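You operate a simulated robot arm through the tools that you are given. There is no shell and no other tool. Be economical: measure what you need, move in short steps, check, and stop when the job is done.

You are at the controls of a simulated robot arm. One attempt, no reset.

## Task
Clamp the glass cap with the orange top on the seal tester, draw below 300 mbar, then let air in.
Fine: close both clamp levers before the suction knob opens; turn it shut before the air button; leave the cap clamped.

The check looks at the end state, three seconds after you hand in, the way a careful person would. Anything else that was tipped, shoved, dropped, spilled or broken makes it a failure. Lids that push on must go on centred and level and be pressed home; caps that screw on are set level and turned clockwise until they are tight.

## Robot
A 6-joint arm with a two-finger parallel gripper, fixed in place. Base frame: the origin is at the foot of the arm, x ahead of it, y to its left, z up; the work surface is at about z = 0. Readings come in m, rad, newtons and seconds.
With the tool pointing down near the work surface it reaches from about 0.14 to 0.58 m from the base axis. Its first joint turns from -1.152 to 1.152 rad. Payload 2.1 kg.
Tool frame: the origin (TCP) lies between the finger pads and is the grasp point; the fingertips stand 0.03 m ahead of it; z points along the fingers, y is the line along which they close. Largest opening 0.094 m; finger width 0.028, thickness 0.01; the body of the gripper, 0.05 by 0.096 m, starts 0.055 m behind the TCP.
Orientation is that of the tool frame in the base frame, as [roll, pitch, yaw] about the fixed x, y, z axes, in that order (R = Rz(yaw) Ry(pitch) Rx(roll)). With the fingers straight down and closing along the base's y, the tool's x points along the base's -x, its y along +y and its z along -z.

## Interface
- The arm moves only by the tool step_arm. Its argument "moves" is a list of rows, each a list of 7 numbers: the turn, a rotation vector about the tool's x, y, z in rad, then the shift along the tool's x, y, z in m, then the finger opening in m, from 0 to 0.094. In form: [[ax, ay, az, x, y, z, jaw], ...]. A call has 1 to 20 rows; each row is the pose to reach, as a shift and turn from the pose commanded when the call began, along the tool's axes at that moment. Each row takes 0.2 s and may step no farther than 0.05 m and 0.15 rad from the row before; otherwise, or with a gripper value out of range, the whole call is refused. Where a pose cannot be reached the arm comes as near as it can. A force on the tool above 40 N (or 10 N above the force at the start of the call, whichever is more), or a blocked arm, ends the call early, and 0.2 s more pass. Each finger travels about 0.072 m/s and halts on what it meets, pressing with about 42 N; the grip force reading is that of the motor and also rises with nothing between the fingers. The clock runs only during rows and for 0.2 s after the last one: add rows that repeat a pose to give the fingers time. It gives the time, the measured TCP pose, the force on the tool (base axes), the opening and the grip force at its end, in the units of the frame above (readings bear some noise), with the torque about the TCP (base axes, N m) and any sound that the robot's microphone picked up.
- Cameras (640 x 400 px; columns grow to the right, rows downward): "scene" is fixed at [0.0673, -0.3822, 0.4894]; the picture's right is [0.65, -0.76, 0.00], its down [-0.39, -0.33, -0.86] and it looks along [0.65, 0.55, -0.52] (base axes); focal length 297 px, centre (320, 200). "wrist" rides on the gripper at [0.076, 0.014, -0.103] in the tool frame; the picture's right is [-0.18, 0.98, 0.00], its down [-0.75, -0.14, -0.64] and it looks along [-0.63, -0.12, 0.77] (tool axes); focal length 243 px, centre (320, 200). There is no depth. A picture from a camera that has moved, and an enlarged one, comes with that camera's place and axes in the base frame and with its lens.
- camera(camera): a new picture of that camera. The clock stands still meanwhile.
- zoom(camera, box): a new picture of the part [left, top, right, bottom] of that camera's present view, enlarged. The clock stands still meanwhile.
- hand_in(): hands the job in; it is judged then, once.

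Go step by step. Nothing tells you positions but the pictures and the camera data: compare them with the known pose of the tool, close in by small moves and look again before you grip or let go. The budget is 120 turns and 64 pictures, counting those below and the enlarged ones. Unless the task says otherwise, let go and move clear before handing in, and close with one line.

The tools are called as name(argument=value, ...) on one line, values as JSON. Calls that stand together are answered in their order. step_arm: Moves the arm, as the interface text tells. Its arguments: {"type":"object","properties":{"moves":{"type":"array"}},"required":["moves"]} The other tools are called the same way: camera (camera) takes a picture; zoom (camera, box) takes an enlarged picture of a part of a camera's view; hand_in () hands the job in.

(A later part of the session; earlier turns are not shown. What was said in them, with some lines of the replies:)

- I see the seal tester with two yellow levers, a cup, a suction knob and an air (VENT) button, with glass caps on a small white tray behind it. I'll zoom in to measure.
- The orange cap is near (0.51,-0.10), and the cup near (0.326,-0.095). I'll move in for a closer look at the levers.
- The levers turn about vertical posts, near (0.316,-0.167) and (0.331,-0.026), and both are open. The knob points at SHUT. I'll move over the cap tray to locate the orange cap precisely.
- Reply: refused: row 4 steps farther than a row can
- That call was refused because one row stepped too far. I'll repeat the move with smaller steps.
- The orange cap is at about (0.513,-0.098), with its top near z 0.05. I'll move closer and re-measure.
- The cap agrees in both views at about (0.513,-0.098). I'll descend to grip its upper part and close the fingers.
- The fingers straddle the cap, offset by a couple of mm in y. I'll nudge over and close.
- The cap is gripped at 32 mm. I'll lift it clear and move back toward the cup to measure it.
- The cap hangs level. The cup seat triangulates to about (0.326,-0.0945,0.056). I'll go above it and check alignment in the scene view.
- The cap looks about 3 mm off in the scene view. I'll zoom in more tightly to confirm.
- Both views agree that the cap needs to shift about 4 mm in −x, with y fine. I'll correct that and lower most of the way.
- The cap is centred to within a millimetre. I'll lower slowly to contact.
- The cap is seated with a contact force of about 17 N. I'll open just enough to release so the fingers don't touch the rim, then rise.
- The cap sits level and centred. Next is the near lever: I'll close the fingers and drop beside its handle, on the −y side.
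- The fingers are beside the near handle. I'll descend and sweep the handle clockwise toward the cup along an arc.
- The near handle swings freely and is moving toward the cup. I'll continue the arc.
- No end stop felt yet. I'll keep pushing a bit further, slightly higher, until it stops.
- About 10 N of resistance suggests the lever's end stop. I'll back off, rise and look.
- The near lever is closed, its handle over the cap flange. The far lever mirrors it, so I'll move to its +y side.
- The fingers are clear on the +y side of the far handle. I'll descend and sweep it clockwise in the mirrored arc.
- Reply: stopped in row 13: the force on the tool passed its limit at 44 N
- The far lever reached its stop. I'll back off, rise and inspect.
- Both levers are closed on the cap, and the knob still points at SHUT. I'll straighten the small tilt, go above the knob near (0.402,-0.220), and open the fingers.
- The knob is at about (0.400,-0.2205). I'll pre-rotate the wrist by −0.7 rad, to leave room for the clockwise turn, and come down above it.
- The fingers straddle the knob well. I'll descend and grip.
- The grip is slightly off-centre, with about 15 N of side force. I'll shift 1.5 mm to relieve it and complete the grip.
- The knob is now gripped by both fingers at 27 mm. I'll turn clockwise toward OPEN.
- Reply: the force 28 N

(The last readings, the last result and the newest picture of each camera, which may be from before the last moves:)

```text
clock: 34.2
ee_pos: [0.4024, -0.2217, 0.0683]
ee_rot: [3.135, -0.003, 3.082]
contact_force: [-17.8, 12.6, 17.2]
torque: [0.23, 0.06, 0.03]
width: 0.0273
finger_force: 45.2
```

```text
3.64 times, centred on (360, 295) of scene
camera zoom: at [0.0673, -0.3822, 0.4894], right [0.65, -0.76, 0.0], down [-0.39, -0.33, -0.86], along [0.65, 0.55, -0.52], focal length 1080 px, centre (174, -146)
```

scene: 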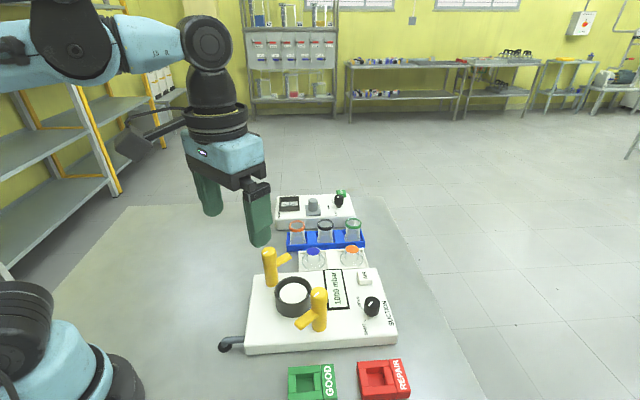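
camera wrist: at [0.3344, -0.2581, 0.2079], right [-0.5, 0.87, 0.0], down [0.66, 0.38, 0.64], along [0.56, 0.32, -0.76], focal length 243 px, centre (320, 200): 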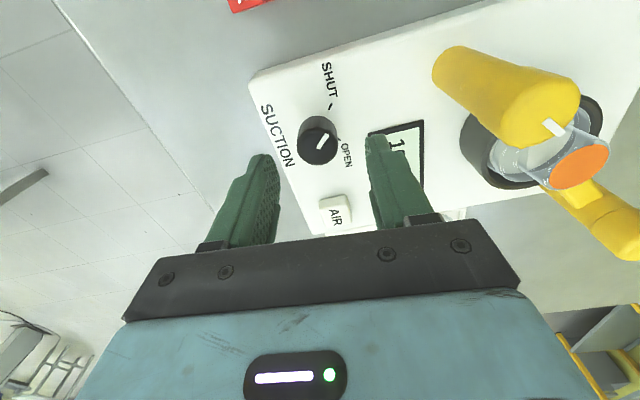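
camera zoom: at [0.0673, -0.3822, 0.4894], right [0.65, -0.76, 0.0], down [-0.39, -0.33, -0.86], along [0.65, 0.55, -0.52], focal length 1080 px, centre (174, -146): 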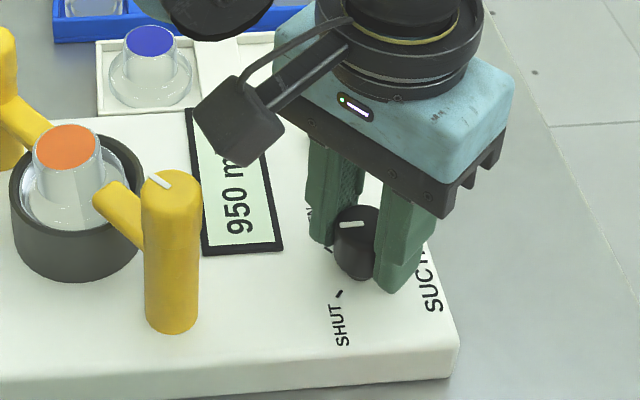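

It's turning and the display reads 950 mbar. I'll continue to OPEN while relieving a bit of side load.

step_arm(moves=[[0, 0, 0.0, 0.001, 0.001, -0.001, 0.02], [0, 0, 0.13, 0.001, 0.001, -0.001, 0.02], [0, 0, 0.26, 0.001, 0.001, -0.001, 0.02], [0, 0, 0.39, 0.001, 0.001, -0.001, 0.02], [0, 0, 0.5, 0.001, 0.001, -0.001, 0.02], [0, 0, 0.6, 0.001, 0.001, -0.001, 0.02]])

zoom(camera="scene", box=[290, 240, 430, 350])

```text
clock: 35.6
ee_pos: [0.4013, -0.223, 0.0703]
ee_rot: [3.139, -0.001, 2.481]
contact_force: [-7.4, -6.1, -29.7]
torque: [-0.35, 0.02, -0.01]
width: 0.027
finger_force: 44.7
```

```text
3.64 times, centred on (360, 295) of scene
camera zoom: at [0.0674, -0.3823, 0.4893], right [0.65, -0.76, 0.0], down [-0.39, -0.33, -0.86], along [0.65, 0.55, -0.52], focal length 1080 px, centre (174, -146)
```

zoom: 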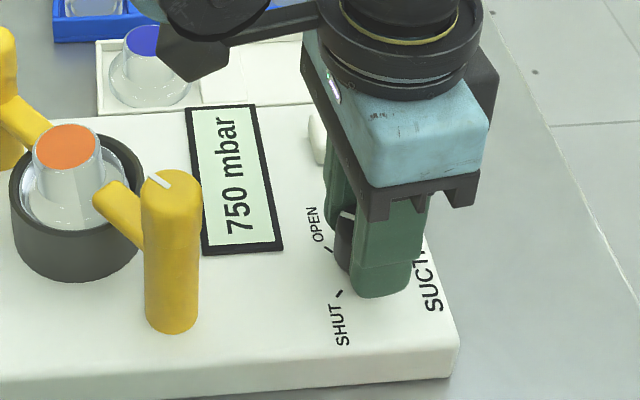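

It reads 750 mbar and is falling. I'll ease the vertical load and wait.

step_arm(moves=[[0, 0, 0, 0, 0, 0.001, 0.02], [0, 0, 0, 0, 0, 0.001, 0.02], [0, 0, 0, 0, 0, 0.001, 0.02], [0, 0, 0, 0, 0, 0.001, 0.02], [0, 0, 0, 0, 0, 0.001, 0.02], [0, 0, 0, 0, 0, 0.001, 0.02], [0, 0, 0, 0, 0, 0.001, 0.02], [0, 0, 0, 0, 0, 0.001, 0.02], [0, 0, 0, 0, 0, 0.001, 0.02], [0, 0, 0, 0, 0, 0.001, 0.02], [0, 0, 0, 0, 0, 0.001, 0.02], [0, 0, 0, 0, 0, 0.001, 0.02], [0, 0, 0, 0, 0, 0.001, 0.02], [0, 0, 0, 0, 0, 0.001, 0.02], [0, 0, 0, 0, 0, 0.001, 0.02], [0, 0, 0, 0, 0, 0.001, 0.02]])

zoom(camera="scene", box=[290, 240, 430, 350])

```text
clock: 39.0
ee_pos: [0.4014, -0.2215, 0.0692]
ee_rot: [-3.14, 0.001, 2.485]
contact_force: [-9.5, -16.0, 31.2]
torque: [-0.42, 0.26, 0.03]
width: 0.0273
finger_force: 45.7
```

```text
3.64 times, centred on (360, 295) of scene
camera zoom: at [0.0672, -0.3822, 0.4895], right [0.65, -0.76, 0.0], down [-0.39, -0.34, -0.86], along [0.65, 0.55, -0.52], focal length 1080 px, centre (174, -146)
```

zoom: 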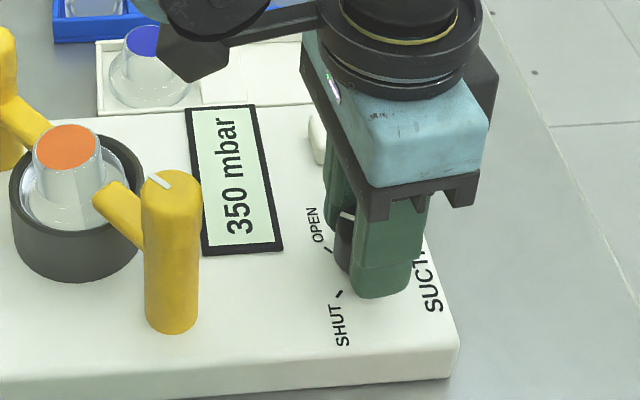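

It's at 350 mbar. I'll wait a bit longer.

step_arm(moves=[[0, 0, 0, 0, 0, -0.0005, 0.02], [0, 0, 0, 0, 0, -0.0005, 0.02], [0, 0, 0, 0, 0, -0.0005, 0.02], [0, 0, 0, 0, 0, -0.0005, 0.02], [0, 0, 0, 0, 0, -0.0005, 0.02], [0, 0, 0, 0, 0, -0.0005, 0.02], [0, 0, 0, 0, 0, -0.0005, 0.02], [0, 0, 0, 0, 0, -0.0005, 0.02], [0, 0, 0, 0, 0, -0.0005, 0.02], [0, 0, 0, 0, 0, -0.0005, 0.02], [0, 0, 0, 0, 0, -0.0005, 0.02], [0, 0, 0, 0, 0, -0.0005, 0.02]])

zoom(camera="scene", box=[290, 240, 430, 350])

```text
clock: 41.6
ee_pos: [0.4007, -0.2223, 0.0694]
ee_rot: [-3.14, -0.001, 2.482]
contact_force: [0.9, -21.4, -24.8]
torque: [-0.66, -0.06, 0.01]
width: 0.0271
finger_force: 44.7
```

```text
3.64 times, centred on (360, 295) of scene
camera zoom: at [0.0674, -0.3823, 0.4893], right [0.65, -0.76, 0.0], down [-0.39, -0.33, -0.86], along [0.65, 0.55, -0.52], focal length 1080 px, centre (174, -146)
```

zoom: 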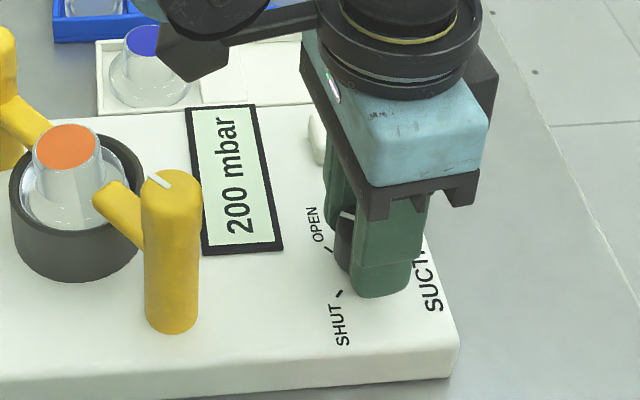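

It's at 200 mbar, below 300. Now I'll turn the knob back counter-clockwise to SHUT.

step_arm(moves=[[0, 0, -0.05, -0.0004, -0.0005, 0.0003, 0.02], [0, 0, -0.18, -0.0004, -0.0005, 0.0003, 0.02], [0, 0, -0.31, -0.0004, -0.0005, 0.0003, 0.02], [0, 0, -0.44, -0.0004, -0.0005, 0.0003, 0.02], [0, 0, -0.57, -0.0004, -0.0005, 0.0003, 0.02], [0, 0, -0.7, -0.0004, -0.0005, 0.0003, 0.02]])

```text
clock: 43.0
ee_pos: [0.4019, -0.2208, 0.0703]
ee_rot: [3.139, -0.002, -3.096]
contact_force: [-5.1, -8.3, -9.1]
torque: [-0.1, 1.27, -0.02]
width: 0.0268
finger_force: 44.9
```

step_arm(moves=[[0, 0, -0.13, 0, 0, 0, 0.02], [0, 0, -0.26, 0, 0, 0, 0.02], [0, 0, -0.39, 0, 0, 0, 0.02], [0, 0, -0.52, 0, 0, 0, 0.02], [0, 0, -0.64, 0, 0, 0, 0.02], [0, 0, -0.68, 0, 0, 0, 0.02]])

zoom(camera="scene", box=[290, 240, 430, 350])

zoom(camera="wrist", box=[230, 80, 430, 240])

```text
clock: 44.4
ee_pos: [0.403, -0.2209, 0.0684]
ee_rot: [3.137, 0.007, -2.414]
contact_force: [-7.4, 14.0, 4.0]
torque: [0.83, -0.35, -0.57]
width: 0.0274
finger_force: 45.1
```

```text
3.64 times, centred on (360, 295) of scene
camera zoom: at [0.0673, -0.3822, 0.4894], right [0.65, -0.76, 0.0], down [-0.39, -0.33, -0.86], along [0.65, 0.55, -0.52], focal length 1080 px, centre (174, -146)
```

zoom: 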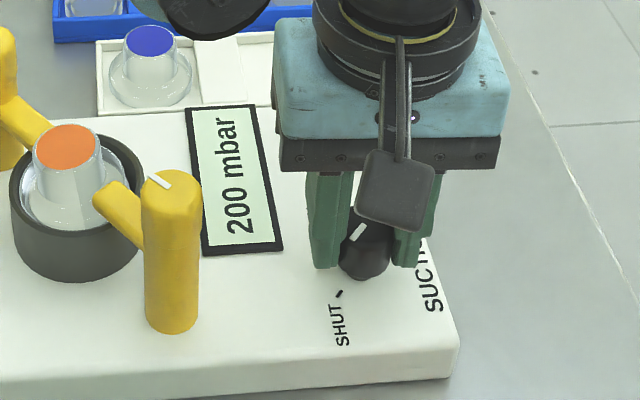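

```text
2.50 times, centred on (330, 160) of wrist
camera zoom: at [0.337, -0.2607, 0.1722], right [-0.51, 0.86, 0.01], down [0.66, 0.39, 0.65], along [0.55, 0.34, -0.76], focal length 606 px, centre (295, 300)
```

zoom: 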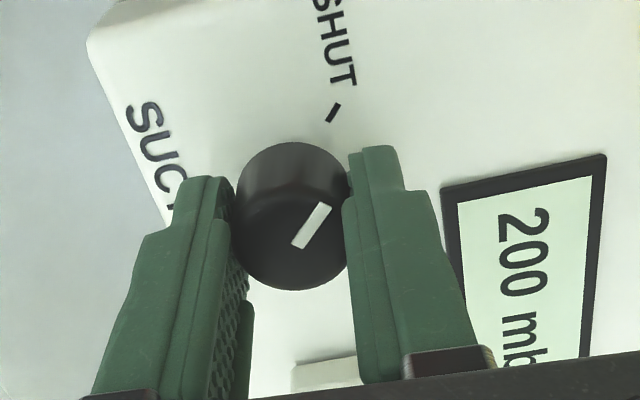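

The knob is back at SHUT, against its stop, and 200 mbar holds. I'll release, rise, and turn the wrist back to yaw 0.

step_arm(moves=[[0, 0, 0, 0, 0, 0, 0.035], [0, 0, 0, 0, 0, 0, 0.05], [0, 0, 0, 0, 0, 0, 0.055], [0, 0, 0, 0, 0, -0.03, 0.055], [0, 0, 0.1, 0, 0, -0.07, 0.055], [0, 0, 0.24, 0, 0, -0.08, 0.04], [0, 0, 0.38, 0, 0, -0.08, 0.02], [0, 0, 0.52, 0, 0, -0.08, 0.0], [0, 0, 0.66, 0, 0, -0.08, 0.0], [0, 0, 0.72, 0, 0, -0.08, 0.0]])

camera(camera="wrist")

zoom(camera="scene", box=[290, 230, 430, 350])

```text
clock: 46.6
ee_pos: [0.4016, -0.2227, 0.1487]
ee_rot: [3.139, 0.0, -3.139]
contact_force: [-0.5, -0.3, 0.0]
torque: [0.01, 0.02, -0.01]
width: 0.0003
finger_force: 33.2
```

```text
16 pictures are left
camera wrist: at [0.327, -0.2084, 0.2518], right [0.18, 0.98, 0.0], down [0.75, -0.14, 0.64], along [0.63, -0.11, -0.77], focal length 243 px, centre (320, 200)
```

wrist: 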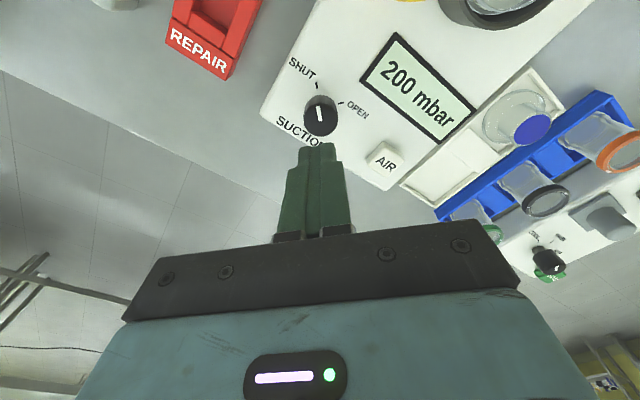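

```text
3.33 times, centred on (360, 290) of scene
camera zoom: at [0.0673, -0.3822, 0.4894], right [0.65, -0.76, 0.0], down [-0.39, -0.33, -0.86], along [0.65, 0.55, -0.52], focal length 990 px, centre (187, -100)
```

zoom: 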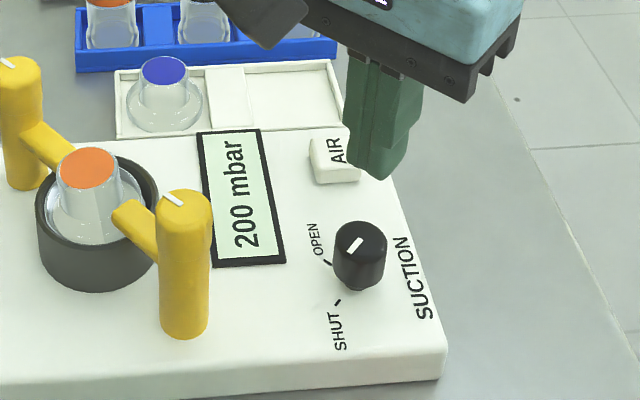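

The knob is at SHUT and the pressure is still 200 mbar. The AIR button is at about (0.458,-0.168), so I'll move above it.

step_arm(moves=[[0, 0, 0, -0.03, 0.028, 0, 0], [0, 0, 0, -0.0565, 0.0545, 0, 0], [0, 0, 0, -0.0565, 0.0545, 0.03, 0], [0, 0, 0, -0.0565, 0.0545, 0.052, 0], [0, 0, 0, -0.0565, 0.0545, 0.052, 0]])

zoom(camera="wrist", box=[220, 80, 440, 240])

zoom(camera="scene", box=[310, 230, 410, 330])

```text
clock: 47.8
ee_pos: [0.4577, -0.1679, 0.0974]
ee_rot: [3.137, 0.001, -3.139]
contact_force: [0.7, 0.7, 0.5]
torque: [0.03, 0.04, -0.01]
width: 0.0
finger_force: 32.8
```

```text
2.50 times, centred on (330, 160) of wrist
camera zoom: at [0.3825, -0.1537, 0.2012], right [0.18, 0.98, 0.0], down [0.75, -0.14, 0.64], along [0.63, -0.11, -0.77], focal length 606 px, centre (295, 300)
```

zoom: 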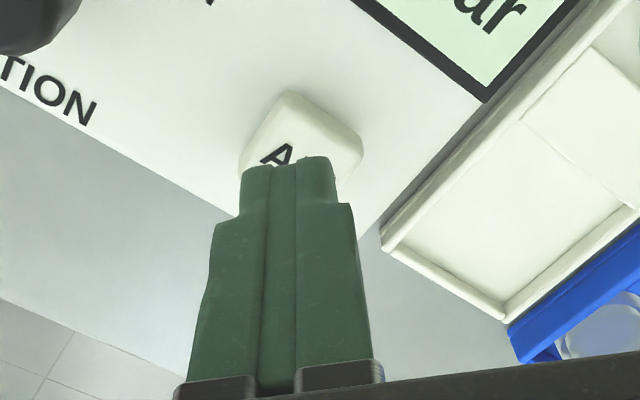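

```text
4.00 times, centred on (360, 280) of scene
camera zoom: at [0.0673, -0.3822, 0.4894], right [0.65, -0.76, 0.0], down [-0.39, -0.33, -0.86], along [0.65, 0.55, -0.52], focal length 1188 px, centre (160, -120)
```

zoom: 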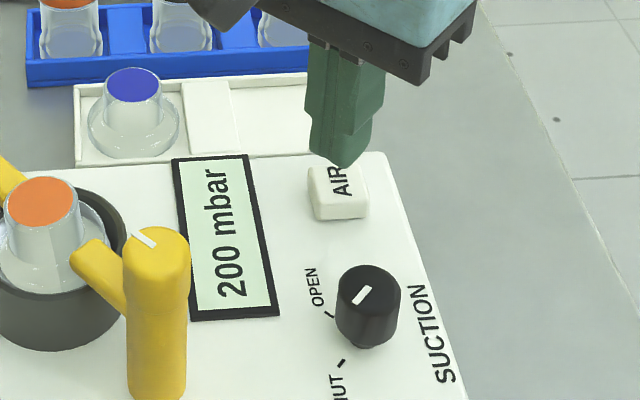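

The fingertips are over the button. I'll press down slowly.

step_arm(moves=[[0, 0, 0, 0, 0.0015, 0.01, 0], [0, 0, 0, 0, 0.0015, 0.016, 0], [0, 0, 0, 0, 0.0015, 0.02, 0], [0, 0, 0, 0, 0.0015, 0.023, 0], [0, 0, 0, 0, 0.0015, 0.025, 0], [0, 0, 0, 0, 0.0015, 0.027, 0], [0, 0, 0, 0, 0.0015, 0.027, 0]])

zoom(camera="scene", box=[310, 230, 410, 330])

```text
clock: 49.4
ee_pos: [0.4572, -0.1653, 0.0709]
ee_rot: [3.137, 0.002, -3.138]
contact_force: [0.9, 0.1, 2.4]
torque: [0.02, -0.02, -0.01]
width: 0.0
finger_force: 32.3
heard: click
```

```text
4.00 times, centred on (360, 280) of scene
camera zoom: at [0.0673, -0.3822, 0.4894], right [0.65, -0.76, 0.0], down [-0.39, -0.33, -0.86], along [0.65, 0.55, -0.52], focal length 1188 px, centre (160, -120)
```

zoom: 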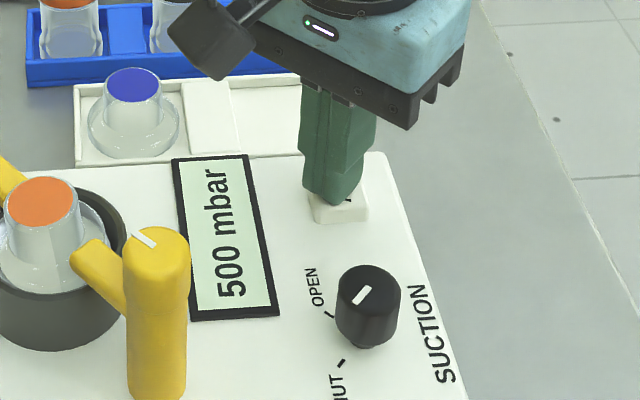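

Click: air is going in and the display reads 500 mbar, rising. I'll hold until it's back at about 1000.

step_arm(moves=[[0, 0, 0, 0, 0, 0, 0], [0, 0, 0, 0, 0, 0, 0], [0, 0, 0, 0, 0, 0, 0], [0, 0, 0, 0, 0, 0, 0], [0, 0, 0, 0, 0, 0, 0], [0, 0, 0, 0, 0, 0, 0], [0, 0, 0, 0, 0, 0, 0], [0, 0, 0, 0, 0, 0, 0], [0, 0, 0, 0, 0, 0, 0], [0, 0, 0, 0, 0, 0, 0], [0, 0, 0, 0, 0, 0, 0], [0, 0, 0, 0, 0, 0, 0]])

zoom(camera="scene", box=[310, 230, 410, 330])

```text
clock: 52.0
ee_pos: [0.4582, -0.1646, 0.072]
ee_rot: [3.138, 0.002, -3.139]
contact_force: [-0.5, 0.3, 2.6]
torque: [0.0, 0.03, -0.01]
width: 0.0
finger_force: 32.9
```

```text
4.00 times, centred on (360, 280) of scene
camera zoom: at [0.0673, -0.3822, 0.4894], right [0.65, -0.76, 0.0], down [-0.39, -0.33, -0.86], along [0.65, 0.55, -0.52], focal length 1188 px, centre (160, -120)
```

zoom: 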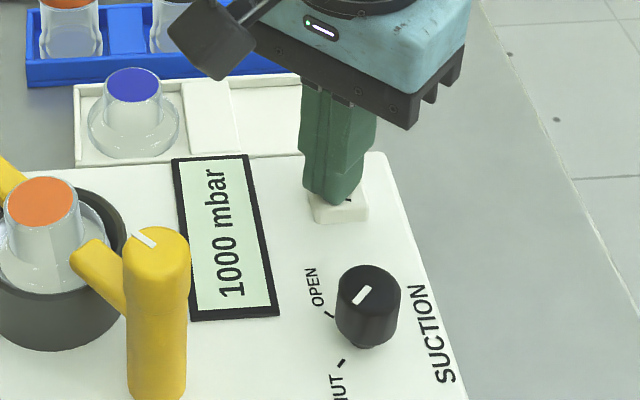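

The pressure is back at 1000 mbar. I'll rise clear and take a last look.

step_arm(moves=[[0, 0, 0, 0, 0, -0.03, 0], [0, 0, 0, 0, 0, -0.07, 0], [0, 0, 0, 0, 0, -0.11, 0], [0, 0, 0, 0, 0, -0.15, 0], [0, 0, 0, 0, 0, -0.15, 0]])

camera(camera="scene")

```text
clock: 53.2
ee_pos: [0.457, -0.167, 0.2246]
ee_rot: [3.139, 0.003, -3.138]
contact_force: [-0.6, -0.3, 0.5]
torque: [0.02, -0.02, 0.02]
width: 0.0001
finger_force: 32.5
```

```text
10 pictures are left
```

scene: 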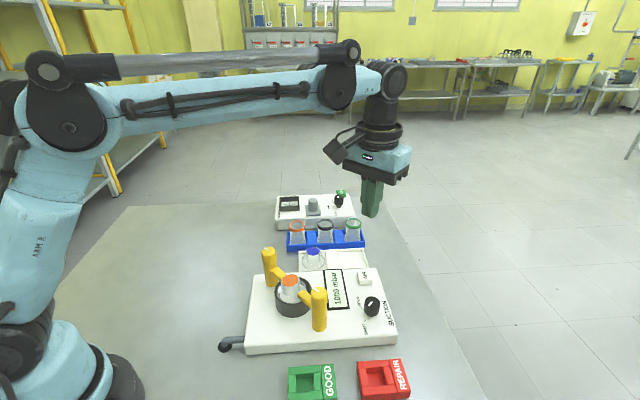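

The cap is clamped, the knob is shut, the display reads 1000 mbar, and nothing else has been disturbed. I'm handing in.

hand_in()

```text
The job is handed in.
```

The orange-topped cap was clamped with both levers, drawn down to 200 mbar and the knob shut. Air was then let in back to 1000 mbar, and the cap is still clamped.
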